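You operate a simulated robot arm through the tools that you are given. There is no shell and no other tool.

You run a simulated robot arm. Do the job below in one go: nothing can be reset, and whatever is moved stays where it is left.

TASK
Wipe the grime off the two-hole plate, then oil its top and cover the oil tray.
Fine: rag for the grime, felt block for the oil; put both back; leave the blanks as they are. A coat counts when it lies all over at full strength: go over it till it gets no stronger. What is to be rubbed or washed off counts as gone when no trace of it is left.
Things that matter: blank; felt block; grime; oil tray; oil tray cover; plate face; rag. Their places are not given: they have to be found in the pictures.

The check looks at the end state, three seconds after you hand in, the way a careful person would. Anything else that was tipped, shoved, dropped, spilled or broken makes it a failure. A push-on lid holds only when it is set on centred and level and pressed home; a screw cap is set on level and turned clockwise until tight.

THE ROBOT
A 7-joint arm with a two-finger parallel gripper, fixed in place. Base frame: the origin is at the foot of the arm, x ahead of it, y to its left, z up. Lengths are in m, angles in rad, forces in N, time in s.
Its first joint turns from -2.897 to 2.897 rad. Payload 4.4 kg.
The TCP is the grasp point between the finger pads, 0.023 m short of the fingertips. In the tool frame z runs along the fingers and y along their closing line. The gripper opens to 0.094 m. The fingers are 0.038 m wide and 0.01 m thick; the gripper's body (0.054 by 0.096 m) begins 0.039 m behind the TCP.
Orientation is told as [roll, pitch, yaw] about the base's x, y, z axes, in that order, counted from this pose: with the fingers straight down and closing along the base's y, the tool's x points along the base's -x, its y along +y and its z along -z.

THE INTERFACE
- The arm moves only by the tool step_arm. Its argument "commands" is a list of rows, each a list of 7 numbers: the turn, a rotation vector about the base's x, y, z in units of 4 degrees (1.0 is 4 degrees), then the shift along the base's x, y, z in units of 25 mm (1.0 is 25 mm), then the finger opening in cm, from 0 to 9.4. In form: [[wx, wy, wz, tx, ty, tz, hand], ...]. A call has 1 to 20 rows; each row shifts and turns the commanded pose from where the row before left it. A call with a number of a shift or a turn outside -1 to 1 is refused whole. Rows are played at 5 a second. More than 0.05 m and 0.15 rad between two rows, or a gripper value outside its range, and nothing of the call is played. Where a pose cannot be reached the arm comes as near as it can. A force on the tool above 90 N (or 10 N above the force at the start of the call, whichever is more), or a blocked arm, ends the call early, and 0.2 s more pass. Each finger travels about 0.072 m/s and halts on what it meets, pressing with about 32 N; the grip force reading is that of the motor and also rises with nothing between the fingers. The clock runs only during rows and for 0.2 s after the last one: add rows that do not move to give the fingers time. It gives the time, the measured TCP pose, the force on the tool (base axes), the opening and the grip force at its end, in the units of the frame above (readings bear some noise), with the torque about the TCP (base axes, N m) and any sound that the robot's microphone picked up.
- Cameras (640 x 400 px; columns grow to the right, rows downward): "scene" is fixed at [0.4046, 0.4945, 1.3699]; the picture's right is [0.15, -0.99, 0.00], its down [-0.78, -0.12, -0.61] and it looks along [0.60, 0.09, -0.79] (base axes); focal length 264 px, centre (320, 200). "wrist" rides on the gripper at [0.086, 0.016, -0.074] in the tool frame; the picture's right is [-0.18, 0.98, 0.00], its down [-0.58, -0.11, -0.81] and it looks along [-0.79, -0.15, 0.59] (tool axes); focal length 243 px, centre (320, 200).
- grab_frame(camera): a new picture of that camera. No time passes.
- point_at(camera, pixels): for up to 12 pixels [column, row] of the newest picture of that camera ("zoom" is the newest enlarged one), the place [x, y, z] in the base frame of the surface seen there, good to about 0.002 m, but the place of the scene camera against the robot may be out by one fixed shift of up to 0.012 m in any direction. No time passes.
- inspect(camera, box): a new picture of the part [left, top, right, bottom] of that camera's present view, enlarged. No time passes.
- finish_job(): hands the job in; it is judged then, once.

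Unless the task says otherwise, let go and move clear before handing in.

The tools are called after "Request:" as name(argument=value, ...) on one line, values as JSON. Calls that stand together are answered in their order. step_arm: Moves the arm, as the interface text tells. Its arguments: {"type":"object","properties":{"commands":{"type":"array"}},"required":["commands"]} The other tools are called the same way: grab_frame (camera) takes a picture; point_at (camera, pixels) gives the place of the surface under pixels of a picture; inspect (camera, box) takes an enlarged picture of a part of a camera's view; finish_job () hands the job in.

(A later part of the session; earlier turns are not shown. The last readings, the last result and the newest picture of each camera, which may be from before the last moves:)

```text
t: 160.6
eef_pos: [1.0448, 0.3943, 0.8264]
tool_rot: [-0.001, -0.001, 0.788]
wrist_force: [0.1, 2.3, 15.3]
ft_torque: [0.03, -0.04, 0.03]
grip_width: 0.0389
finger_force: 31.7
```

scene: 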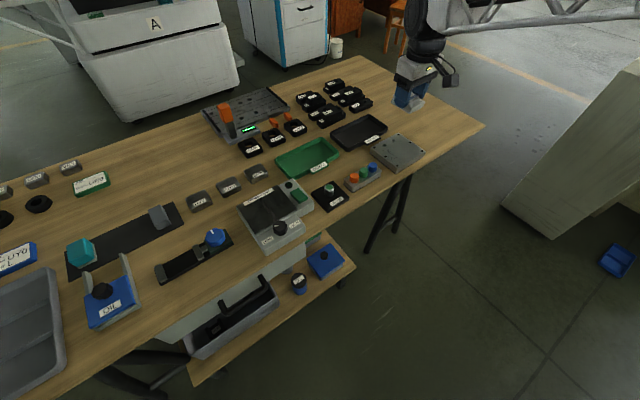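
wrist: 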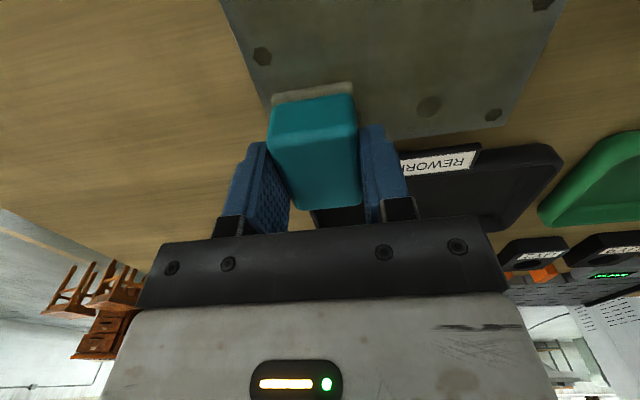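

15 N; ease slightly and run the left edge: back to the near corner, then all the way to the far corner.

Request:
step_arm(commands=[[0, 0, 0, -0.3, -0.3, 0.015, 2.5], [0, 0, 0, -0.3, -0.3, 0, 2.5], [0, 0, 0, -0.3, -0.3, 0, 2.5], [0, 0, 0, -0.3, -0.3, 0, 2.5], [0, 0, 0, -0.3, -0.3, 0, 2.5], [0, 0, 0, 0, 0, 0, 2.5]])

Request:
step_arm(commands=[[0, 0, 0, 0.3, 0.3, 0, 2.5], [0, 0, 0, 0.3, 0.3, 0, 2.5], [0, 0, 0, 0.3, 0.3, 0, 2.5], [0, 0, 0, 0.3, 0.3, 0, 2.5], [0, 0, 0, 0.3, 0.3, 0, 2.5], [0, 0, 0, 0, 0, 0, 2.5]])

Request:
step_arm(commands=[[0, 0, 0, 0.3, 0.3, 0, 2.5], [0, 0, 0, 0.3, 0.3, 0, 2.5], [0, 0, 0, 0.3, 0.3, 0, 2.5], [0, 0, 0, 0.3, 0.3, 0, 2.5], [0, 0, 0, 0, 0, 0, 2.5]])

Request:
inspect(camera="scene", box=[356, 125, 436, 175])

```text
t: 162.0
eef_pos: [1.0062, 0.3566, 0.8266]
tool_rot: [0.0, -0.001, 0.785]
wrist_force: [4.2, 3.5, 23.7]
ft_torque: [0.17, -0.3, 0.04]
grip_width: 0.0391
finger_force: 32.0
```

```text
t: 163.4
eef_pos: [1.0451, 0.3938, 0.8247]
tool_rot: [0.001, 0.003, 0.786]
wrist_force: [-15.6, -18.5, 18.1]
ft_torque: [-0.39, 0.29, -0.11]
grip_width: 0.0395
finger_force: 31.8
```

```text
t: 164.6
eef_pos: [1.0733, 0.4257, 0.8256]
tool_rot: [0.0, 0.001, 0.787]
wrist_force: [0.2, 0.0, -1.5]
ft_torque: [0.0, 0.0, -0.06]
grip_width: 0.0389
finger_force: 31.8
```

```text
8.00 times, centred on (396, 150) of scene
```

zoom: 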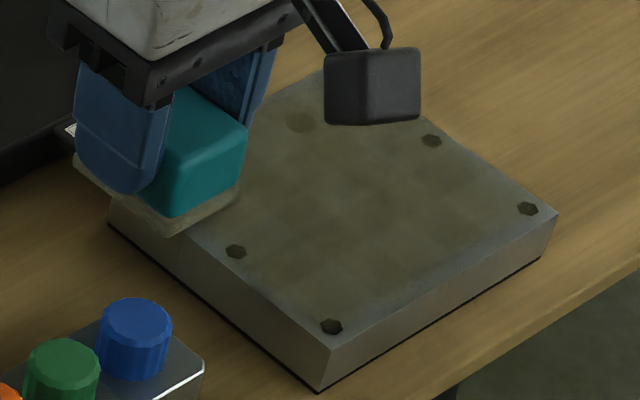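

A lateral snag of ~24 N occurred near the near edge, but the plate corners (318,388), (557,214) are unmoved. I'll check the block's pose in the grip and lift a little.

Request:
inspect(camera="wrist", box=[240, 60, 400, 160])

Request:
point_at(camera="zoom", pixels=[[280, 100], [280, 120], [280, 150], [280, 230], [280, 330], [280, 380], [130, 150], [430, 95], [400, 300]])

```text
4.00 times, centred on (320, 110) of wrist
```

zoom: 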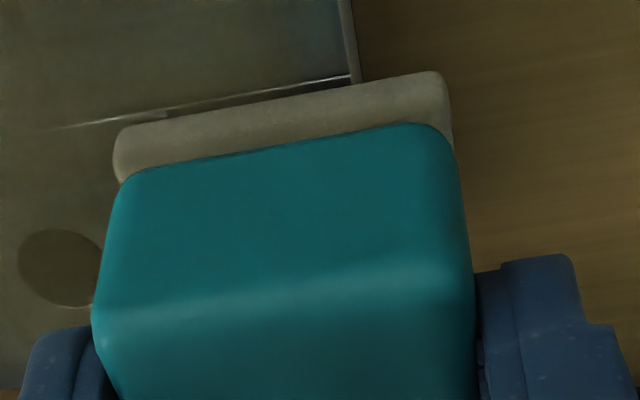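

```text
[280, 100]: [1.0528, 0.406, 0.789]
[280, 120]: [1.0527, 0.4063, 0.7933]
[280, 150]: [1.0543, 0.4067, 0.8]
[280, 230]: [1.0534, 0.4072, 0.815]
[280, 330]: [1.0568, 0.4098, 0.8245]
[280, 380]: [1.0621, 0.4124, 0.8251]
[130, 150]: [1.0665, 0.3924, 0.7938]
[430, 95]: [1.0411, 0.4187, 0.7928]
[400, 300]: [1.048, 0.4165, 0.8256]
```

There's a dark line along the seam at zoom (330,85) that I want to verify. I'll lift clear and look closely at the plate.

Request:
step_arm(commands=[[0, 0, 0, 0, 0, 0.5, 2.5], [0, 0, 0, 0, 0, 1, 2.5], [0, 0, 0, 0, 0, 1, 2.5], [0, 0, 0, 0, 0, 1, 2.5], [0, 0, 0, 0, 0, 1, 2.5], [0, 0, 0, 0, 0, 1, 2.5], [0, 0, 0, 0, 0, 0, 2.5]])

Request:
inspect(camera="scene", box=[366, 130, 406, 155])

Request:
inspect(camera="scene", box=[356, 125, 436, 175])

Request:
inspect(camera="wrist", box=[160, 0, 480, 20])

```text
t: 166.2
eef_pos: [1.0739, 0.4246, 0.9628]
tool_rot: [-0.001, 0.0, 0.788]
wrist_force: [0.1, -0.3, -0.1]
ft_torque: [-0.01, 0.02, 0.01]
grip_width: 0.0391
finger_force: 31.6
```

```text
16.00 times, centred on (386, 142) of scene
```

zoom: 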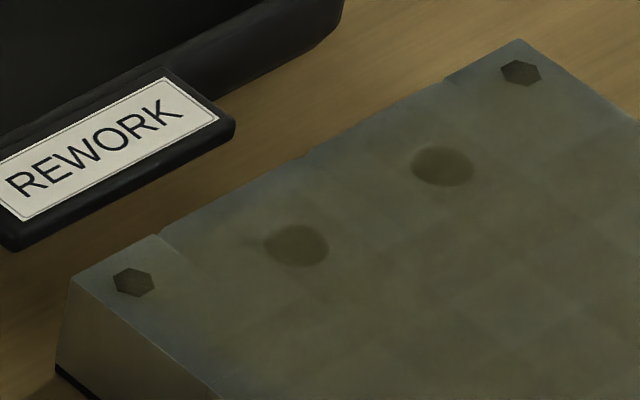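

```text
8.00 times, centred on (396, 150) of scene
```

zoom: 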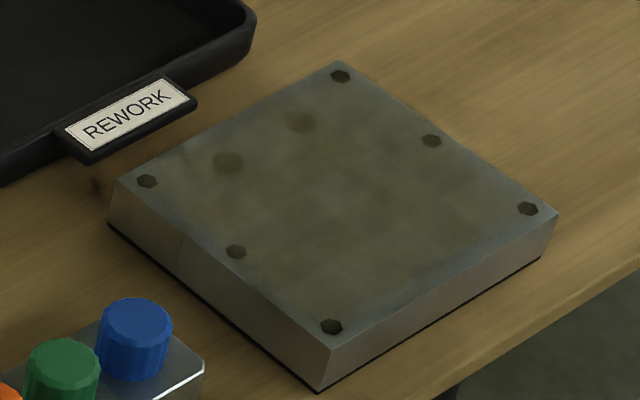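

```text
2.00 times, centred on (320, 10) of wrist
```

zoom: 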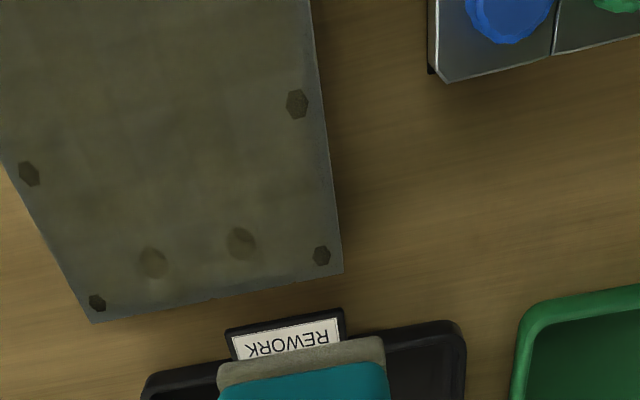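

The plate is intact (the seams were there from the start). The borders, especially the left edge and far-left corner, are still thin, and the felt is pale, so I'll re-dip and then do the borders first.

Request:
step_arm(commands=[[0, 0, 0, -0.955, 0.904, 0.2, 2.5], [0, 0, 0, -0.955, 0.904, 0.2, 2.5], [0, 0, 0, -0.955, 0.904, 0.2, 2.5], [0, 0, 0, -0.955, 0.904, 0.2, 2.5], [0, 0, 0, -0.955, 0.904, 0, 2.5], [0, 0, 0, -0.955, 0.904, 0, 2.5], [0, 0, 0, -0.955, 0.904, 0, 2.5], [0, 0, 0, -0.955, 0.904, 0, 2.5], [0, 0, 0, -0.955, 0.904, 0, 2.5], [0, 0, 0, -0.955, 0.904, 0, 2.5], [0, 0, 0, -0.955, 0.904, 0, 2.5], [0, 0, 0, -0.955, 0.904, 0, 2.5]])

Request:
step_arm(commands=[[0, 0, 0, -0.955, 0.904, 0, 2.5], [0, 0, 0, -0.955, 0.904, 0, 2.5], [0, 0, 0, -0.955, 0.904, 0, 2.5], [0, 0, 0, -0.955, 0.904, 0, 2.5], [0, 0, 0, -0.955, 0.904, 0, 2.5], [0, 0, 0, -0.955, 0.904, 0, 2.5], [0, 0, 0, -0.955, 0.904, 0, 2.5], [0, 0, 0, -0.955, 0.904, 0, 2.5], [0, 0, 0, -0.955, 0.904, 0, 2.5], [0, 0, 0, -0.955, 0.904, 0, 2.5], [0, 0, 0, -0.955, 0.904, 0, 2.5], [0, 0, 0, -0.955, 0.904, 0, 2.5], [0, 0, 0, 0, 0, 0, 2.5], [0, 0, 0, 0, 0, 0, 2.5]])

Request:
step_arm(commands=[[0, 0, 0, 0, 0, -1, 2.5], [0, 0, 0, 0, 0, -1, 2.5], [0, 0, 0, 0, 0, -1, 2.5], [0, 0, 0, 0, 0, -1, 2.5], [0, 0, 0, 0, 0, -1, 2.5], [0, 0, 0, 0, 0, -1, 2.5], [0, 0, 0, 0, 0, -0.4, 2.5], [0, 0, 0, 0, 0, 0, 2.5]])

Request:
grab_frame(camera="wrist")

```text
t: 168.8
eef_pos: [0.7875, 0.6967, 0.9825]
tool_rot: [0.0, -0.001, 0.786]
wrist_force: [0.8, 0.2, -0.8]
ft_torque: [0.02, -0.02, 0.01]
grip_width: 0.0389
finger_force: 31.7
```

```text
t: 171.8
eef_pos: [0.5003, 0.9686, 0.9816]
tool_rot: [0.001, 0.0, 0.788]
wrist_force: [-1.1, -0.6, -0.1]
ft_torque: [-0.02, 0.01, -0.04]
grip_width: 0.0391
finger_force: 32.4
```

```text
t: 173.6
eef_pos: [0.5009, 0.9673, 0.8235]
tool_rot: [0.001, 0.0, 0.787]
wrist_force: [-0.3, -0.6, -0.5]
ft_torque: [-0.01, -0.03, -0.02]
grip_width: 0.039
finger_force: 32.2
```

```text
taken
```

wrist: 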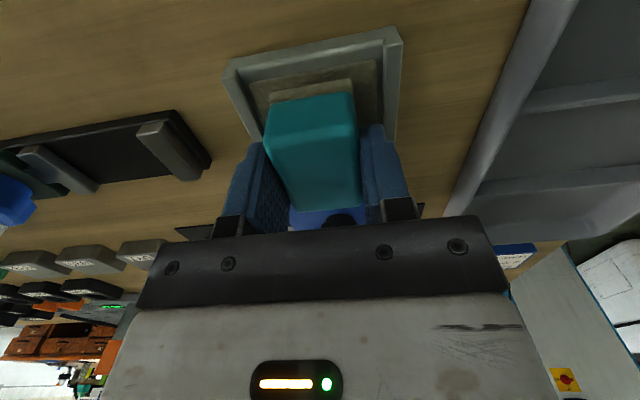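

Centred in the tray. Expected contact at z≈0.8175; stepping down.

Request:
step_arm(commands=[[0, 0, 0, 0, 0, -0.16, 2.5], [0, 0, 0, 0, 0, 0, 2.5]])

Request:
step_arm(commands=[[0, 0, 0, 0, 0, -0.05, 2.5], [0, 0, 0, 0, 0, 0, 2.5]])

Request:
step_arm(commands=[[0, 0, 0, 0, 0, -0.05, 2.5], [0, 0, 0, 0, 0, 0, 2.5]])

```text
t: 174.2
eef_pos: [0.5013, 0.9669, 0.8182]
tool_rot: [0.0, 0.001, 0.787]
wrist_force: [-0.8, -0.1, -0.4]
ft_torque: [0.0, -0.02, 0.0]
grip_width: 0.0391
finger_force: 31.9
```

```text
t: 174.8
eef_pos: [0.5019, 0.9676, 0.818]
tool_rot: [0.002, -0.001, 0.787]
wrist_force: [-0.2, -0.1, 3.2]
ft_torque: [0.07, -0.04, -0.01]
grip_width: 0.0389
finger_force: 32.0
```

```text
t: 175.4
eef_pos: [0.501, 0.9675, 0.8178]
tool_rot: [0.001, -0.002, 0.786]
wrist_force: [-0.5, -1.9, 14.2]
ft_torque: [0.2, -0.29, -0.04]
grip_width: 0.0393
finger_force: 32.1
```

14 N contact. While it soaks, I'll reset the grip: open, rise 4 mm, shift 2 mm, close again, then lift.

Request:
step_arm(commands=[[0, 0, 0, 0, 0, 0, 2.5], [0, 0, 0, 0, 0, 0, 5], [0, 0, 0, 0, 0, 0, 5], [0, 0, 0, -0.06, -0.06, 0.16, 5], [0, 0, 0, 0, 0, 0, 5], [0, 0, 0, 0, 0, 0, 2.5], [0, 0, 0, 0, 0, 0, 2.5], [0, 0, 0, 0, 0, 0, 2.5], [0, 0, 0, 0, 0, 0, 2.5]])

Request:
step_arm(commands=[[0, 0, 0, 0, 0, 0.5, 2.5], [0, 0, 0, 0, 0, 1, 2.5], [0, 0, 0, 0, 0, 1, 2.5], [0, 0, 0, 0, 0, 1, 2.5], [0, 0, 0, 0, 0, 1, 2.5], [0, 0, 0, 0, 0, 1, 2.5], [0, 0, 0, 0, 0, 1, 2.5], [0, 0, 0, 0, 0, 0, 2.5]])

Request:
inspect(camera="wrist", box=[240, 60, 400, 160])

```text
t: 177.4
eef_pos: [0.4994, 0.9647, 0.8204]
tool_rot: [-0.001, 0.0, 0.788]
wrist_force: [-0.2, 0.2, -0.1]
ft_torque: [-0.02, -0.04, 0.01]
grip_width: 0.0391
finger_force: 32.1
```

```text
t: 179.2
eef_pos: [0.4993, 0.9661, 0.9831]
tool_rot: [0.0, 0.0, 0.787]
wrist_force: [-0.1, -0.9, -0.4]
ft_torque: [-0.03, 0.04, -0.03]
grip_width: 0.0391
finger_force: 31.9
```

```text
4.00 times, centred on (320, 110) of wrist
```

zoom: 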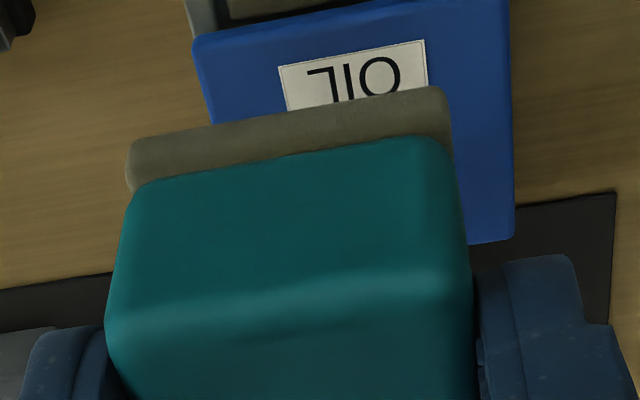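

Loaded and regripped. Now to the far-left corner [1.0716, 0.4217] to start with the left border.

Request:
step_arm(commands=[[0, 0, 0, 0.954, -0.907, 0, 2.5], [0, 0, 0, 0.954, -0.907, 0, 2.5], [0, 0, 0, 0.954, -0.907, 0, 2.5], [0, 0, 0, 0.954, -0.907, 0, 2.5], [0, 0, 0, 0.954, -0.907, 0, 2.5], [0, 0, 0, 0.954, -0.907, 0, 2.5], [0, 0, 0, 0.954, -0.907, 0, 2.5], [0, 0, 0, 0.954, -0.907, 0, 2.5], [0, 0, 0, 0.954, -0.907, 0, 2.5], [0, 0, 0, 0.954, -0.907, 0, 2.5], [0, 0, 0, 0.954, -0.907, 0, 2.5], [0, 0, 0, 0.954, -0.907, 0, 2.5]])

Request:
step_arm(commands=[[0, 0, 0, 0.954, -0.907, 0, 2.5], [0, 0, 0, 0.954, -0.907, 0, 2.5], [0, 0, 0, 0.954, -0.907, 0, 2.5], [0, 0, 0, 0.954, -0.907, 0, 2.5], [0, 0, 0, 0.954, -0.907, 0, 2.5], [0, 0, 0, 0.954, -0.907, 0, 2.5], [0, 0, 0, 0.954, -0.907, 0, 2.5], [0, 0, 0, 0.954, -0.907, 0, 2.5], [0, 0, 0, 0.954, -0.907, 0, 2.5], [0, 0, 0, 0.954, -0.907, 0, 2.5], [0, 0, 0, 0.954, -0.907, 0, 2.5], [0, 0, 0, 0.954, -0.907, 0, 2.5], [0, 0, 0, 0, 0, 0, 2.5], [0, 0, 0, 0, 0, 0, 2.5]])

Request:
step_arm(commands=[[0, 0, 0, 0, 0, -1, 2.5], [0, 0, 0, 0, 0, -1, 2.5], [0, 0, 0, 0, 0, -1, 2.5], [0, 0, 0, 0, 0, -1, 2.5], [0, 0, 0, 0, 0, -1, 2.5], [0, 0, 0, 0, 0, -1, 2.5], [0, 0, 0, 0, 0, -0.12, 2.5], [0, 0, 0, 0, 0, 0, 2.5]])

Request:
step_arm(commands=[[0, 0, 0, 0, 0, -0.08, 2.5], [0, 0, 0, 0, 0, 0, 2.5]])

```text
t: 181.8
eef_pos: [0.7853, 0.6926, 0.9836]
tool_rot: [0.0, 0.0, 0.787]
wrist_force: [-0.2, 0.3, -0.7]
ft_torque: [0.01, -0.02, 0.0]
grip_width: 0.0394
finger_force: 32.3
```

```text
t: 184.8
eef_pos: [1.0711, 0.4207, 0.9833]
tool_rot: [0.001, 0.0, 0.786]
wrist_force: [-0.4, -0.1, -1.5]
ft_torque: [-0.01, 0.0, 0.02]
grip_width: 0.039
finger_force: 32.3
```

```text
t: 186.6
eef_pos: [1.0711, 0.4209, 0.8296]
tool_rot: [0.0, 0.0, 0.788]
wrist_force: [-0.4, 0.3, -0.3]
ft_torque: [-0.01, -0.01, -0.03]
grip_width: 0.0392
finger_force: 31.9
```

```text
t: 187.2
eef_pos: [1.0711, 0.4214, 0.8287]
tool_rot: [-0.001, -0.001, 0.786]
wrist_force: [0.4, -0.8, -0.4]
ft_torque: [-0.01, -0.01, 0.0]
grip_width: 0.0392
finger_force: 31.7
```

Request:
step_arm(commands=[[0, 0, 0, 0, 0, -0.06, 2.5], [0, 0, 0, 0, 0, 0, 2.5]])

Request:
step_arm(commands=[[0, 0, 0, 0, 0, -0.05, 2.5], [0, 0, 0, 0, 0, 0, 2.5]])

```text
t: 187.8
eef_pos: [1.071, 0.4206, 0.826]
tool_rot: [0.001, 0.001, 0.786]
wrist_force: [0.5, -0.1, 1.2]
ft_torque: [0.0, -0.01, 0.0]
grip_width: 0.0395
finger_force: 31.9
```

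```text
t: 188.4
eef_pos: [1.0712, 0.4211, 0.8274]
tool_rot: [0.0, -0.002, 0.788]
wrist_force: [-2.0, -1.2, 11.5]
ft_torque: [-0.14, 0.14, -0.02]
grip_width: 0.039
finger_force: 32.1
```

11.5 N. Stroke the left border toward the near side.

Request:
step_arm(commands=[[0, 0, 0, -0.304, -0.304, 0, 2.5], [0, 0, 0, -0.304, -0.304, 0, 2.5], [0, 0, 0, -0.304, -0.304, 0, 2.5], [0, 0, 0, -0.304, -0.304, 0, 2.5], [0, 0, 0, 0, 0, 0, 2.5]])

Request:
step_arm(commands=[[0, 0, 0, -0.304, -0.304, 0, 2.5], [0, 0, 0, -0.304, -0.304, 0, 2.5], [0, 0, 0, -0.304, -0.304, 0, 2.5], [0, 0, 0, -0.304, -0.304, 0, 2.5], [0, 0, 0, 0, 0, 0, 2.5]])

Request:
inspect(camera="scene", box=[356, 125, 436, 175])

```text
t: 189.6
eef_pos: [1.0392, 0.3902, 0.8264]
tool_rot: [0.0, 0.001, 0.788]
wrist_force: [1.4, 2.7, 9.9]
ft_torque: [0.12, -0.11, 0.05]
grip_width: 0.0393
finger_force: 32.0
```

```text
t: 190.8
eef_pos: [1.0108, 0.3598, 0.8265]
tool_rot: [-0.002, -0.002, 0.786]
wrist_force: [3.9, 2.2, 14.8]
ft_torque: [0.14, -0.2, 0.04]
grip_width: 0.0392
finger_force: 32.2
```

```text
8.00 times, centred on (396, 150) of scene
```

zoom: 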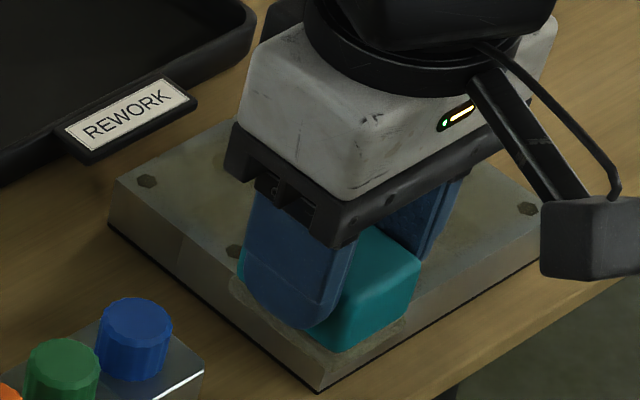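

Left border done; now the near border along -q.

Request:
step_arm(commands=[[0, 0, 0, -0.06, -0.06, 0.01, 2.5], [0, 0, 0, 0.3, -0.3, 0, 2.5], [0, 0, 0, 0.3, -0.3, 0, 2.5], [0, 0, 0, 0.3, -0.3, 0, 2.5], [0, 0, 0, 0.3, -0.3, 0, 2.5], [0, 0, 0, 0.3, -0.3, 0, 2.5], [0, 0, 0, 0, 0, 0, 2.5]])

Request:
step_arm(commands=[[0, 0, 0, 0.3, -0.3, 0, 2.5], [0, 0, 0, 0.3, -0.3, 0, 2.5], [0, 0, 0, 0.3, -0.3, 0, 2.5], [0, 0, 0, 0.3, -0.3, 0, 2.5], [0, 0, 0, 0.3, -0.3, 0, 2.5], [0, 0, 0, 0, 0, 0, 2.5]])

Request:
inspect(camera="scene", box=[356, 125, 436, 175])

```text
t: 192.4
eef_pos: [1.0471, 0.3207, 0.8265]
tool_rot: [0.0, 0.0, 0.786]
wrist_force: [-7.1, 3.2, 20.9]
ft_torque: [0.17, 0.13, 0.06]
grip_width: 0.0393
finger_force: 32.7
```

```text
t: 193.8
eef_pos: [1.0839, 0.2844, 0.8258]
tool_rot: [0.001, 0.001, 0.788]
wrist_force: [-3.8, 6.1, 20.8]
ft_torque: [0.24, 0.1, 0.0]
grip_width: 0.0393
finger_force: 31.8
```

```text
8.00 times, centred on (396, 150) of scene
```

zoom: 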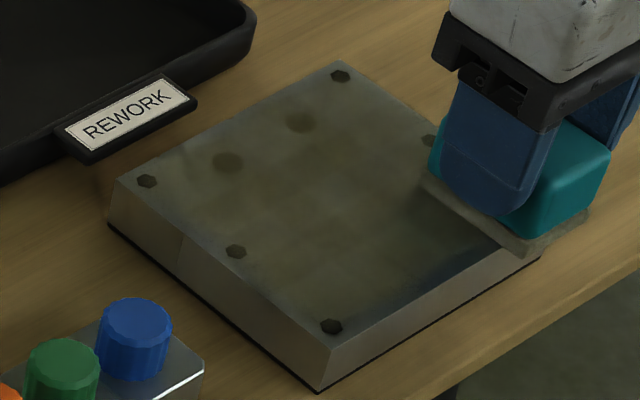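

Now the right border forward, then the far border back toward +q.

Request:
step_arm(commands=[[0, 0, 0, 0.05, -0.05, 0.03, 2.5], [0, 0, 0, 0.304, 0.304, 0, 2.5], [0, 0, 0, 0.304, 0.304, 0, 2.5], [0, 0, 0, 0.304, 0.304, 0, 2.5], [0, 0, 0, 0.304, 0.304, 0, 2.5], [0, 0, 0, 0, 0, 0, 2.5]])

Request:
step_arm(commands=[[0, 0, 0, 0.304, 0.304, 0, 2.5], [0, 0, 0, 0.304, 0.304, 0, 2.5], [0, 0, 0, 0.304, 0.304, 0, 2.5], [0, 0, 0, 0.304, 0.304, 0, 2.5], [0, 0, 0, 0, 0, 0, 2.5]])

```text
t: 195.2
eef_pos: [1.1148, 0.3127, 0.8261]
tool_rot: [0.0, -0.001, 0.787]
wrist_force: [-0.4, -1.9, 3.8]
ft_torque: [-0.12, -0.02, 0.0]
grip_width: 0.0392
finger_force: 31.9
```

```text
t: 196.4
eef_pos: [1.1454, 0.3425, 0.8269]
tool_rot: [0.0, 0.0, 0.788]
wrist_force: [-1.0, -1.7, 4.8]
ft_torque: [-0.08, 0.02, -0.01]
grip_width: 0.0396
finger_force: 31.9
```

Now the far border along +q (p≈0.045), slightly firmer.

Request:
step_arm(commands=[[0, 0, 0, 0.15, 0.15, -0.02, 2.5], [0, 0, 0, -0.3, 0.3, 0, 2.5], [0, 0, 0, -0.3, 0.3, 0, 2.5], [0, 0, 0, -0.3, 0.3, 0, 2.5], [0, 0, 0, -0.3, 0.3, 0, 2.5], [0, 0, 0, -0.3, 0.3, 0, 2.5], [0, 0, 0, 0, 0, 0, 2.5]])

Request:
step_arm(commands=[[0, 0, 0, -0.3, 0.3, 0, 2.5], [0, 0, 0, -0.3, 0.3, 0, 2.5], [0, 0, 0, -0.3, 0.3, 0, 2.5], [0, 0, 0, -0.3, 0.3, 0, 2.5], [0, 0, 0, -0.3, 0.3, 0, 2.5], [0, 0, 0, 0, 0, 0, 2.5]])

Request:
step_arm(commands=[[0, 0, 0, 0, 0, 0.5, 2.5], [0, 0, 0, 0, 0, 1, 2.5], [0, 0, 0, 0, 0, 1, 2.5], [0, 0, 0, 0, 0, 1, 2.5], [0, 0, 0, 0, 0, 1, 2.5], [0, 0, 0, 0, 0, 1, 2.5], [0, 0, 0, 0, 0, 1, 2.5], [0, 0, 0, 0, 0, 0, 2.5]])

Request:
inspect(camera="scene", box=[356, 125, 436, 175])

Request:
inspect(camera="scene", box=[378, 148, 418, 173])

Request:
inspect(camera="wrist", box=[160, 0, 480, 20])

```text
t: 198.0
eef_pos: [1.1118, 0.3839, 0.8263]
tool_rot: [0.001, 0.001, 0.788]
wrist_force: [0.1, -1.9, 5.7]
ft_torque: [-0.09, 0.05, 0.02]
grip_width: 0.0393
finger_force: 32.3
```

```text
t: 199.4
eef_pos: [1.0739, 0.4213, 0.826]
tool_rot: [0.0, -0.001, 0.786]
wrist_force: [2.2, -0.4, 4.8]
ft_torque: [-0.02, 0.0, -0.01]
grip_width: 0.0392
finger_force: 31.8
```

```text
t: 201.2
eef_pos: [1.0749, 0.4228, 0.9885]
tool_rot: [0.0, -0.001, 0.788]
wrist_force: [0.0, 0.5, -0.2]
ft_torque: [0.01, 0.02, 0.0]
grip_width: 0.0393
finger_force: 32.3
```

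```text
8.00 times, centred on (396, 150) of scene
```

zoom: 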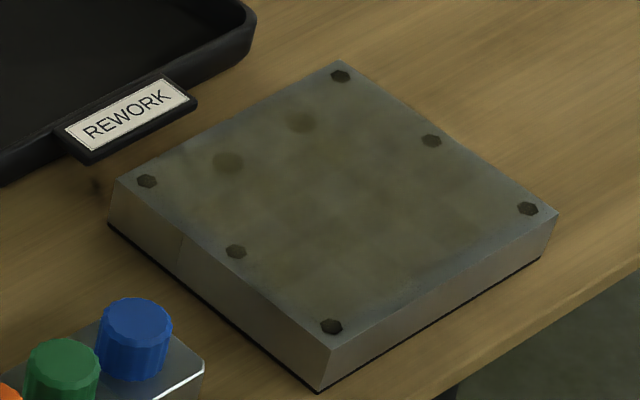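

```text
16.00 times, centred on (398, 160) of scene
```

zoom: 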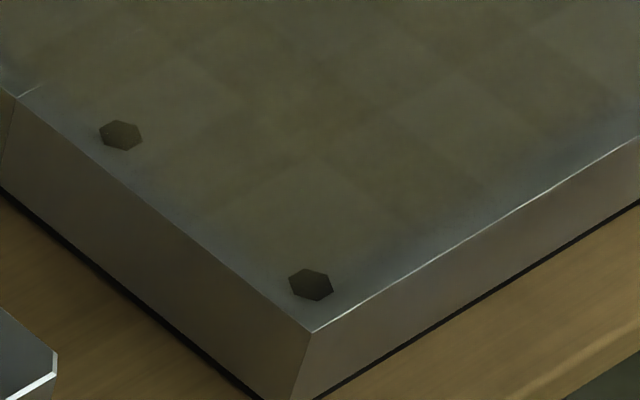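

```text
2.00 times, centred on (320, 10) of wrist
```

zoom: 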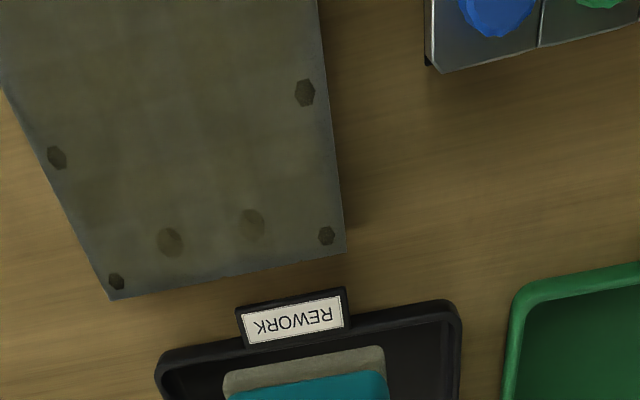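

The film fades only right at the rim and is mottled in the middle. I'll take reference close-ups now, so I can tell whether another fresh pass makes it any stronger.

Request:
inspect(camera="scene", box=[366, 130, 406, 155])

Request:
inspect(camera="scene", box=[394, 136, 434, 161])

Request:
inspect(camera="scene", box=[366, 144, 406, 169])

```text
16.00 times, centred on (386, 142) of scene
```

zoom: 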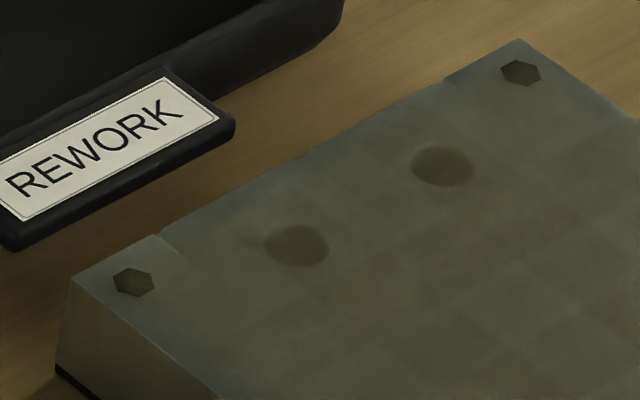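

```text
16.00 times, centred on (414, 148) of scene
```

zoom: 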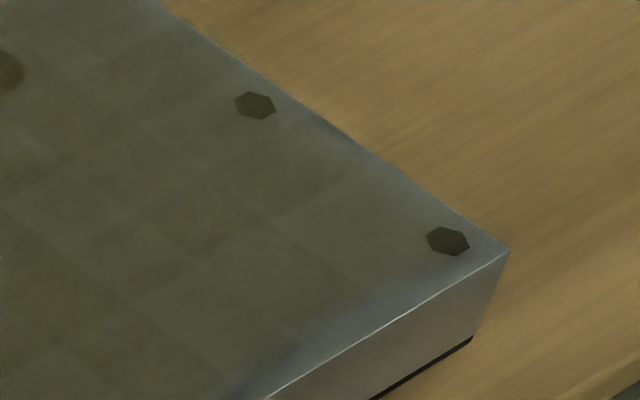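

```text
16.00 times, centred on (386, 156) of scene
```

zoom: 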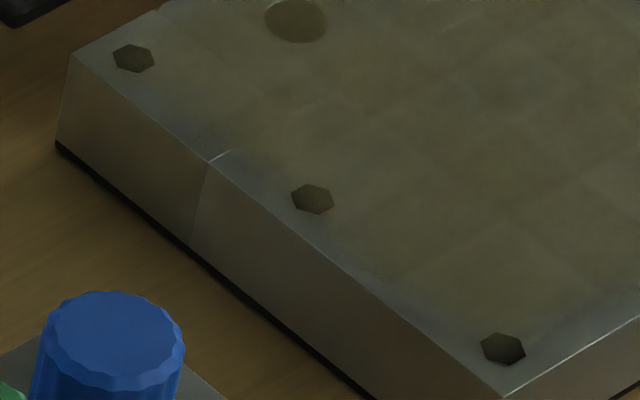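

The film looks like overlapping soft patches, fully there in the middle and weaker in the far corners. I'll do another fresh dip and full pass, then compare against these references.

Request:
step_arm(commands=[[0, 0, 0, -0.958, 0.904, 0, 2.5], [0, 0, 0, -0.958, 0.904, 0, 2.5], [0, 0, 0, -0.958, 0.904, 0, 2.5], [0, 0, 0, -0.958, 0.904, 0, 2.5], [0, 0, 0, -0.958, 0.904, 0, 2.5], [0, 0, 0, -0.958, 0.904, 0, 2.5], [0, 0, 0, -0.958, 0.904, 0, 2.5], [0, 0, 0, -0.958, 0.904, 0, 2.5], [0, 0, 0, -0.958, 0.904, 0, 2.5], [0, 0, 0, -0.958, 0.904, 0, 2.5], [0, 0, 0, -0.958, 0.904, 0, 2.5], [0, 0, 0, -0.958, 0.904, 0, 2.5]])

Request:
step_arm(commands=[[0, 0, 0, -0.958, 0.904, 0, 2.5], [0, 0, 0, -0.958, 0.904, 0, 2.5], [0, 0, 0, -0.958, 0.904, 0, 2.5], [0, 0, 0, -0.958, 0.904, 0, 2.5], [0, 0, 0, -0.958, 0.904, 0, 2.5], [0, 0, 0, -0.958, 0.904, 0, 2.5], [0, 0, 0, -0.958, 0.904, 0, 2.5], [0, 0, 0, -0.958, 0.904, 0, 2.5], [0, 0, 0, -0.958, 0.904, 0, 2.5], [0, 0, 0, -0.958, 0.904, 0, 2.5], [0, 0, 0, -0.958, 0.904, 0, 2.5], [0, 0, 0, -0.958, 0.904, 0, 2.5], [0, 0, 0, 0, 0, 0, 2.5], [0, 0, 0, 0, 0, 0, 2.5]])

Request:
step_arm(commands=[[0, 0, 0, 0, 0, -1, 2.5], [0, 0, 0, 0, 0, -1, 2.5], [0, 0, 0, 0, 0, -1, 2.5], [0, 0, 0, 0, 0, -1, 2.5], [0, 0, 0, 0, 0, -1, 2.5], [0, 0, 0, 0, 0, -1, 2.5], [0, 0, 0, 0, 0, -0.6, 2.5], [0, 0, 0, 0, 0, 0, 2.5]])

Request:
grab_frame(camera="wrist")

```text
t: 203.8
eef_pos: [0.7883, 0.6937, 0.9881]
tool_rot: [0.001, -0.001, 0.784]
wrist_force: [-0.4, 0.5, -0.9]
ft_torque: [0.01, -0.01, 0.03]
grip_width: 0.0391
finger_force: 32.0
```

```text
t: 206.8
eef_pos: [0.5, 0.9641, 0.9885]
tool_rot: [0.001, -0.001, 0.785]
wrist_force: [0.0, 0.5, -0.6]
ft_torque: [-0.01, 0.02, 0.05]
grip_width: 0.0391
finger_force: 32.2
```

```text
t: 208.6
eef_pos: [0.5019, 0.963, 0.8218]
tool_rot: [0.001, -0.001, 0.786]
wrist_force: [0.3, -0.4, -0.3]
ft_torque: [0.01, -0.01, 0.0]
grip_width: 0.0391
finger_force: 32.1
```

```text
taken
```

wrist: 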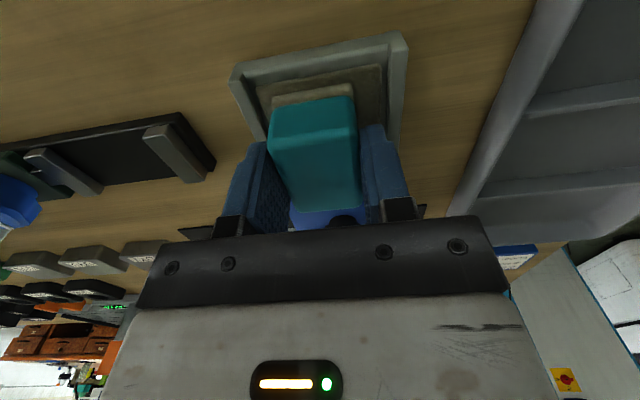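

Slightly off sideways by ~2 mm; I'll correct and step down to contact.

Request:
step_arm(commands=[[0, 0, 0, -0.06, 0.08, -0.06, 2.5], [0, 0, 0, 0, 0, 0, 2.5]])

Request:
step_arm(commands=[[0, 0, 0, 0, 0, -0.06, 2.5], [0, 0, 0, 0, 0, 0, 2.5]])

Request:
step_arm(commands=[[0, 0, 0, 0, 0, -0.05, 2.5], [0, 0, 0, 0, 0, 0, 2.5]])

```text
t: 209.2
eef_pos: [0.4991, 0.9663, 0.8222]
tool_rot: [0.0, -0.001, 0.787]
wrist_force: [0.1, 0.3, -1.4]
ft_torque: [0.0, -0.01, -0.03]
grip_width: 0.0391
finger_force: 32.1
```

```text
t: 209.8
eef_pos: [0.4989, 0.9659, 0.8194]
tool_rot: [0.001, 0.0, 0.788]
wrist_force: [-0.5, 0.7, -0.3]
ft_torque: [-0.01, 0.04, 0.04]
grip_width: 0.0393
finger_force: 32.7
```

```text
t: 210.4
eef_pos: [0.4998, 0.9663, 0.8202]
tool_rot: [0.0, -0.002, 0.786]
wrist_force: [0.2, -2.0, 6.4]
ft_torque: [-0.1, 0.03, 0.0]
grip_width: 0.0394
finger_force: 32.3
```

Contact at 6.4 N, block hasn't slipped. Dwell with a little rub and lift.

Request:
step_arm(commands=[[0, 0, 0, 0.06, -0.06, -0.015, 2.5], [0, 0, 0, -0.12, 0.12, 0, 2.5], [0, 0, 0, 0.06, -0.06, 0, 2.5], [0, 0, 0, 0, 0, 0, 2.5], [0, 0, 0, 0, 0, 0, 2.5], [0, 0, 0, 0, 0, 0, 2.5], [0, 0, 0, 0, 0, 0.5, 2.5], [0, 0, 0, 0, 0, 1, 2.5], [0, 0, 0, 0, 0, 1, 2.5], [0, 0, 0, 0, 0, 1, 2.5], [0, 0, 0, 0, 0, 1, 2.5], [0, 0, 0, 0, 0, 1, 2.5], [0, 0, 0, 0, 0, 1, 2.5], [0, 0, 0, 0, 0, 0, 2.5]])

Request:
step_arm(commands=[[0, 0, 0, 0.954, -0.907, 0, 2.5], [0, 0, 0, 0.954, -0.907, 0, 2.5], [0, 0, 0, 0.954, -0.907, 0, 2.5], [0, 0, 0, 0.954, -0.907, 0, 2.5], [0, 0, 0, 0.954, -0.907, 0, 2.5], [0, 0, 0, 0.954, -0.907, 0, 2.5], [0, 0, 0, 0.954, -0.907, 0, 2.5], [0, 0, 0, 0.954, -0.907, 0, 2.5], [0, 0, 0, 0.954, -0.907, 0, 2.5], [0, 0, 0, 0.954, -0.907, 0, 2.5], [0, 0, 0, 0.954, -0.907, 0, 2.5], [0, 0, 0, 0.954, -0.907, 0, 2.5]])

Request:
step_arm(commands=[[0, 0, 0, 0.954, -0.907, 0, 2.5], [0, 0, 0, 0.954, -0.907, 0, 2.5], [0, 0, 0, 0.954, -0.907, 0, 2.5], [0, 0, 0, 0.954, -0.907, 0, 2.5], [0, 0, 0, 0.954, -0.907, 0, 2.5], [0, 0, 0, 0.954, -0.907, 0, 2.5], [0, 0, 0, 0.954, -0.907, 0, 2.5], [0, 0, 0, 0.954, -0.907, 0, 2.5], [0, 0, 0, 0.954, -0.907, 0, 2.5], [0, 0, 0, 0.954, -0.907, 0, 2.5], [0, 0, 0, 0.954, -0.907, 0, 2.5], [0, 0, 0, 0.954, -0.907, 0, 2.5], [0, 0, 0, 0, 0, 0, 2.5], [0, 0, 0, 0, 0, 0, 2.5]])

Request:
step_arm(commands=[[0, 0, 0, 0, 0, -1, 2.5], [0, 0, 0, 0, 0, -1, 2.5], [0, 0, 0, 0, 0, -1, 2.5], [0, 0, 0, 0, 0, -1, 2.5], [0, 0, 0, 0, 0, -1, 2.5], [0, 0, 0, 0, 0, -1, 2.5], [0, 0, 0, 0, 0, -0.12, 2.5], [0, 0, 0, 0, 0, 0, 2.5]])

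```text
t: 213.4
eef_pos: [0.4983, 0.9656, 0.9813]
tool_rot: [0.001, 0.0, 0.787]
wrist_force: [0.9, 0.2, -1.9]
ft_torque: [0.04, 0.0, 0.0]
grip_width: 0.0393
finger_force: 31.9
```

```text
t: 216.0
eef_pos: [0.7838, 0.6936, 0.9803]
tool_rot: [-0.001, 0.002, 0.789]
wrist_force: [0.4, -0.5, -1.1]
ft_torque: [0.05, 0.03, -0.02]
grip_width: 0.0394
finger_force: 32.1
```

```text
t: 219.0
eef_pos: [1.0698, 0.4222, 0.9805]
tool_rot: [0.0, 0.0, 0.784]
wrist_force: [-0.4, 0.6, -0.1]
ft_torque: [0.02, 0.05, -0.02]
grip_width: 0.0388
finger_force: 31.5
```

```text
t: 220.8
eef_pos: [1.0701, 0.4205, 0.828]
tool_rot: [0.001, -0.002, 0.786]
wrist_force: [-0.3, -0.6, -0.5]
ft_torque: [0.0, 0.02, 0.01]
grip_width: 0.0391
finger_force: 32.1
```

Near contact at the far-left corner. Stepping down to about 8–10 N.

Request:
step_arm(commands=[[0, 0, 0, 0, 0, -0.05, 2.5], [0, 0, 0, 0, 0, 0, 2.5]])

Request:
step_arm(commands=[[0, 0, 0, 0, 0, -0.05, 2.5], [0, 0, 0, 0, 0, 0, 2.5]])

```text
t: 221.4
eef_pos: [1.07, 0.421, 0.8269]
tool_rot: [0.0, -0.001, 0.788]
wrist_force: [-0.5, -0.1, 0.1]
ft_torque: [0.0, 0.02, -0.01]
grip_width: 0.0392
finger_force: 31.8
```

```text
t: 222.0
eef_pos: [1.07, 0.4223, 0.8257]
tool_rot: [-0.001, 0.0, 0.787]
wrist_force: [-0.1, 0.0, 2.3]
ft_torque: [0.0, 0.04, -0.03]
grip_width: 0.0392
finger_force: 31.7
```

Press a bit more, rub the far-left corner, then run the far border along -q.

Request:
step_arm(commands=[[0, 0, 0, 0, 0, -0.03, 2.5], [0, 0, 0, -0.25, -0.25, 0, 2.5], [0, 0, 0, 0.25, 0.25, 0, 2.5], [0, 0, 0, 0.25, -0.25, 0, 2.5], [0, 0, 0, -0.25, 0.25, 0, 2.5], [0, 0, 0, 0, 0, 0, 2.5]])

Request:
step_arm(commands=[[0, 0, 0, 0.305, -0.305, 0, 2.5], [0, 0, 0, 0.305, -0.305, 0, 2.5], [0, 0, 0, 0.305, -0.305, 0, 2.5], [0, 0, 0, 0.305, -0.305, 0, 2.5], [0, 0, 0, 0.305, -0.305, 0, 2.5], [0, 0, 0, 0, 0, 0, 2.5]])

Request:
step_arm(commands=[[0, 0, 0, 0.305, -0.305, 0, 2.5], [0, 0, 0, 0.305, -0.305, 0, 2.5], [0, 0, 0, 0.305, -0.305, 0, 2.5], [0, 0, 0, 0.305, -0.305, 0, 2.5], [0, 0, 0, 0.305, -0.305, 0, 2.5], [0, 0, 0, 0, 0, 0, 2.5]])

Request:
inspect(camera="scene", box=[366, 130, 406, 155])

```text
t: 223.4
eef_pos: [1.0684, 0.4227, 0.8258]
tool_rot: [0.0, 0.0, 0.784]
wrist_force: [4.6, -4.3, 13.5]
ft_torque: [-0.15, -0.17, 0.02]
grip_width: 0.0391
finger_force: 31.7
```

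```text
t: 224.8
eef_pos: [1.1083, 0.3833, 0.8251]
tool_rot: [-0.001, -0.001, 0.787]
wrist_force: [-5.2, 3.3, 18.8]
ft_torque: [0.02, 0.12, -0.02]
grip_width: 0.0392
finger_force: 30.9
```

```text
t: 226.2
eef_pos: [1.1461, 0.3464, 0.8262]
tool_rot: [-0.001, 0.001, 0.788]
wrist_force: [-3.8, 5.2, 20.5]
ft_torque: [0.18, 0.11, -0.01]
grip_width: 0.0392
finger_force: 32.4
```

```text
16.00 times, centred on (386, 142) of scene
```

zoom: 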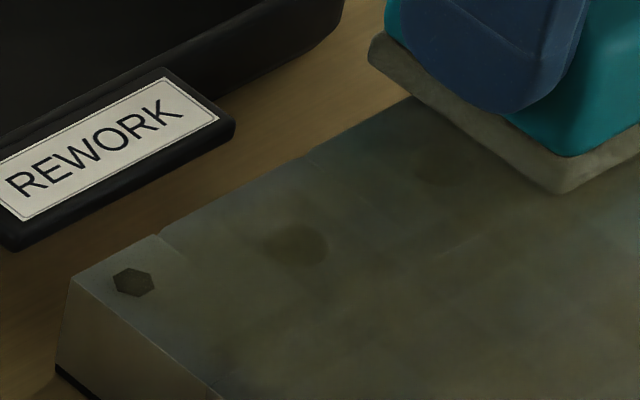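

Ease 0.6 mm and run the right border toward the near side, then the near border along +q.

Request:
step_arm(commands=[[0, 0, 0, 0.06, -0.06, 0.025, 2.5], [0, 0, 0, -0.31, -0.31, 0, 2.5], [0, 0, 0, -0.31, -0.31, 0, 2.5], [0, 0, 0, -0.31, -0.31, 0, 2.5], [0, 0, 0, -0.31, -0.31, 0, 2.5], [0, 0, 0, 0, 0, 0, 2.5]])

Request:
step_arm(commands=[[0, 0, 0, -0.31, -0.31, 0, 2.5], [0, 0, 0, -0.31, -0.31, 0, 2.5], [0, 0, 0, -0.31, -0.31, 0, 2.5], [0, 0, 0, -0.31, -0.31, 0, 2.5], [0, 0, 0, 0, 0, 0, 2.5]])

Request:
step_arm(commands=[[0, 0, 0, -0.305, 0.305, 0, 2.5], [0, 0, 0, -0.305, 0.305, 0, 2.5], [0, 0, 0, -0.305, 0.305, 0, 2.5], [0, 0, 0, -0.305, 0.305, 0, 2.5], [0, 0, 0, -0.305, 0.305, 0, 2.5], [0, 0, 0, 0, 0, 0, 2.5]])

Request:
step_arm(commands=[[0, 0, 0, -0.305, 0.305, 0, 2.5], [0, 0, 0, -0.305, 0.305, 0, 2.5], [0, 0, 0, -0.305, 0.305, 0, 2.5], [0, 0, 0, -0.305, 0.305, 0, 2.5], [0, 0, 0, -0.305, 0.305, 0, 2.5], [0, 0, 0, 0, 0, 0, 2.5]])

```text
t: 227.6
eef_pos: [1.1162, 0.3119, 0.8257]
tool_rot: [0.001, 0.0, 0.786]
wrist_force: [1.3, 0.3, 6.4]
ft_torque: [0.04, -0.12, -0.01]
grip_width: 0.0391
finger_force: 32.4
```

```text
t: 228.8
eef_pos: [1.0848, 0.2819, 0.8244]
tool_rot: [-0.001, 0.0, 0.785]
wrist_force: [0.4, 2.6, 9.3]
ft_torque: [0.13, -0.07, -0.04]
grip_width: 0.0389
finger_force: 32.1
```

```text
t: 230.2
eef_pos: [1.0481, 0.32, 0.8259]
tool_rot: [0.0, -0.001, 0.788]
wrist_force: [-0.5, -0.7, -1.0]
ft_torque: [-0.02, -0.03, 0.0]
grip_width: 0.0392
finger_force: 32.3
```

```text
t: 231.6
eef_pos: [1.01, 0.3581, 0.8257]
tool_rot: [0.001, -0.001, 0.785]
wrist_force: [0.2, 0.6, 0.3]
ft_torque: [0.01, 0.02, 0.03]
grip_width: 0.0389
finger_force: 32.5
```

Contact was lost on the near border; lower 1 mm and repeat that border along -q.

Request:
step_arm(commands=[[0, 0, 0, 0, 0, -0.03, 2.5], [0, 0, 0, 0, 0, 0, 2.5]])

Request:
step_arm(commands=[[0, 0, 0, 0.305, -0.305, 0, 2.5], [0, 0, 0, 0.305, -0.305, 0, 2.5], [0, 0, 0, 0.305, -0.305, 0, 2.5], [0, 0, 0, 0.305, -0.305, 0, 2.5], [0, 0, 0, 0.305, -0.305, 0, 2.5], [0, 0, 0, 0, 0, 0, 2.5]])

Request:
step_arm(commands=[[0, 0, 0, 0.305, -0.305, 0, 2.5], [0, 0, 0, 0.305, -0.305, 0, 2.5], [0, 0, 0, 0.305, -0.305, 0, 2.5], [0, 0, 0, 0.305, -0.305, 0, 2.5], [0, 0, 0, 0.305, -0.305, 0, 2.5], [0, 0, 0, 0, 0, 0, 2.5]])

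Request:
inspect(camera="scene", box=[356, 125, 436, 175])

Request:
inspect(camera="wrist", box=[240, 60, 400, 160])

```text
t: 232.2
eef_pos: [1.0091, 0.3582, 0.8258]
tool_rot: [0.001, -0.001, 0.788]
wrist_force: [-1.5, 0.7, 5.6]
ft_torque: [-0.05, 0.03, 0.02]
grip_width: 0.0392
finger_force: 32.1
```

```text
t: 233.6
eef_pos: [1.0481, 0.319, 0.8246]
tool_rot: [0.001, 0.0, 0.787]
wrist_force: [-3.6, 2.1, 11.7]
ft_torque: [0.11, 0.06, 0.03]
grip_width: 0.0389
finger_force: 31.6
```

```text
t: 235.0
eef_pos: [1.085, 0.2809, 0.824]
tool_rot: [-0.001, -0.001, 0.786]
wrist_force: [-3.5, 5.6, 18.1]
ft_torque: [0.25, 0.08, 0.06]
grip_width: 0.0394
finger_force: 31.7
```

```text
8.00 times, centred on (396, 150) of scene
```

zoom: 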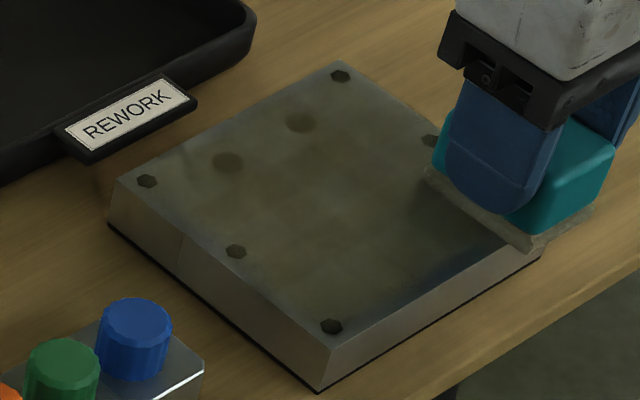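

```text
4.00 times, centred on (320, 110) of wrist
```

zoom: 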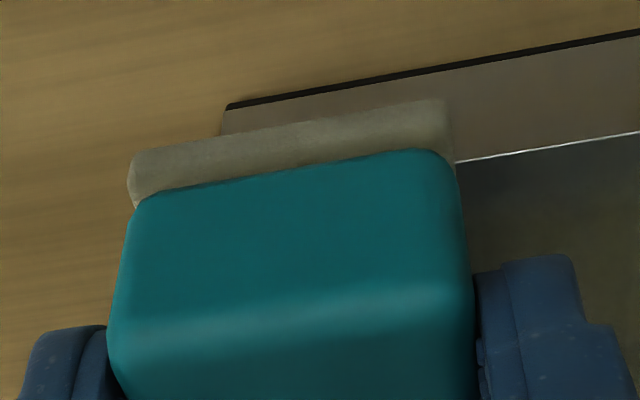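

The near border is rubbed with 12–18 N. Now I'll sweep the interior again: rows at p≈-0.02, 0.005, 0.03.

Request:
step_arm(commands=[[0, 0, 0, 0.31, 0.31, 0.01, 2.5], [0, 0, 0, 0.31, 0.31, 0, 2.5], [0, 0, 0, -0.305, 0.305, 0, 2.5], [0, 0, 0, -0.305, 0.305, 0, 2.5], [0, 0, 0, -0.305, 0.305, 0, 2.5], [0, 0, 0, -0.305, 0.305, 0, 2.5], [0, 0, 0, -0.305, 0.305, 0, 2.5], [0, 0, 0, 0, 0, 0, 2.5]])

Request:
step_arm(commands=[[0, 0, 0, -0.305, 0.305, -0.01, 2.5], [0, 0, 0, -0.305, 0.305, 0, 2.5], [0, 0, 0, -0.305, 0.305, 0, 2.5], [0, 0, 0, -0.305, 0.305, 0, 2.5], [0, 0, 0, -0.305, 0.305, 0, 2.5], [0, 0, 0, 0, 0, 0, 2.5]])

Request:
step_arm(commands=[[0, 0, 0, 0.35, 0.35, 0, 2.5], [0, 0, 0, 0.35, 0.35, 0, 2.5], [0, 0, 0, 0.305, -0.305, 0, 2.5], [0, 0, 0, 0.305, -0.305, 0, 2.5], [0, 0, 0, 0.305, -0.305, 0, 2.5], [0, 0, 0, 0.305, -0.305, 0, 2.5], [0, 0, 0, 0.305, -0.305, 0, 2.5], [0, 0, 0, 0, 0, 0, 2.5]])

Request:
step_arm(commands=[[0, 0, 0, 0.305, -0.305, 0, 2.5], [0, 0, 0, 0.305, -0.305, 0, 2.5], [0, 0, 0, 0.305, -0.305, 0, 2.5], [0, 0, 0, 0.305, -0.305, 0, 2.5], [0, 0, 0, 0.305, -0.305, 0, 2.5], [0, 0, 0, 0, 0, 0, 2.5]])

```text
t: 236.8
eef_pos: [1.0627, 0.3354, 0.8258]
tool_rot: [0.0, -0.001, 0.784]
wrist_force: [1.4, -3.4, 9.6]
ft_torque: [-0.1, -0.06, 0.02]
grip_width: 0.0391
finger_force: 32.0
```

```text
t: 238.2
eef_pos: [1.0247, 0.3734, 0.8241]
tool_rot: [-0.001, 0.0, 0.785]
wrist_force: [3.0, -0.8, 9.2]
ft_torque: [-0.03, -0.13, -0.01]
grip_width: 0.0391
finger_force: 32.2
```

```text
t: 240.0
eef_pos: [1.0803, 0.3518, 0.8258]
tool_rot: [0.001, 0.0, 0.785]
wrist_force: [-0.2, 2.1, 4.9]
ft_torque: [0.06, 0.01, 0.02]
grip_width: 0.0395
finger_force: 31.7
```

```text
t: 241.4
eef_pos: [1.1178, 0.3146, 0.8251]
tool_rot: [0.0, 0.0, 0.787]
wrist_force: [-2.5, 0.3, 5.4]
ft_torque: [0.02, 0.09, -0.01]
grip_width: 0.0392
finger_force: 32.3
```

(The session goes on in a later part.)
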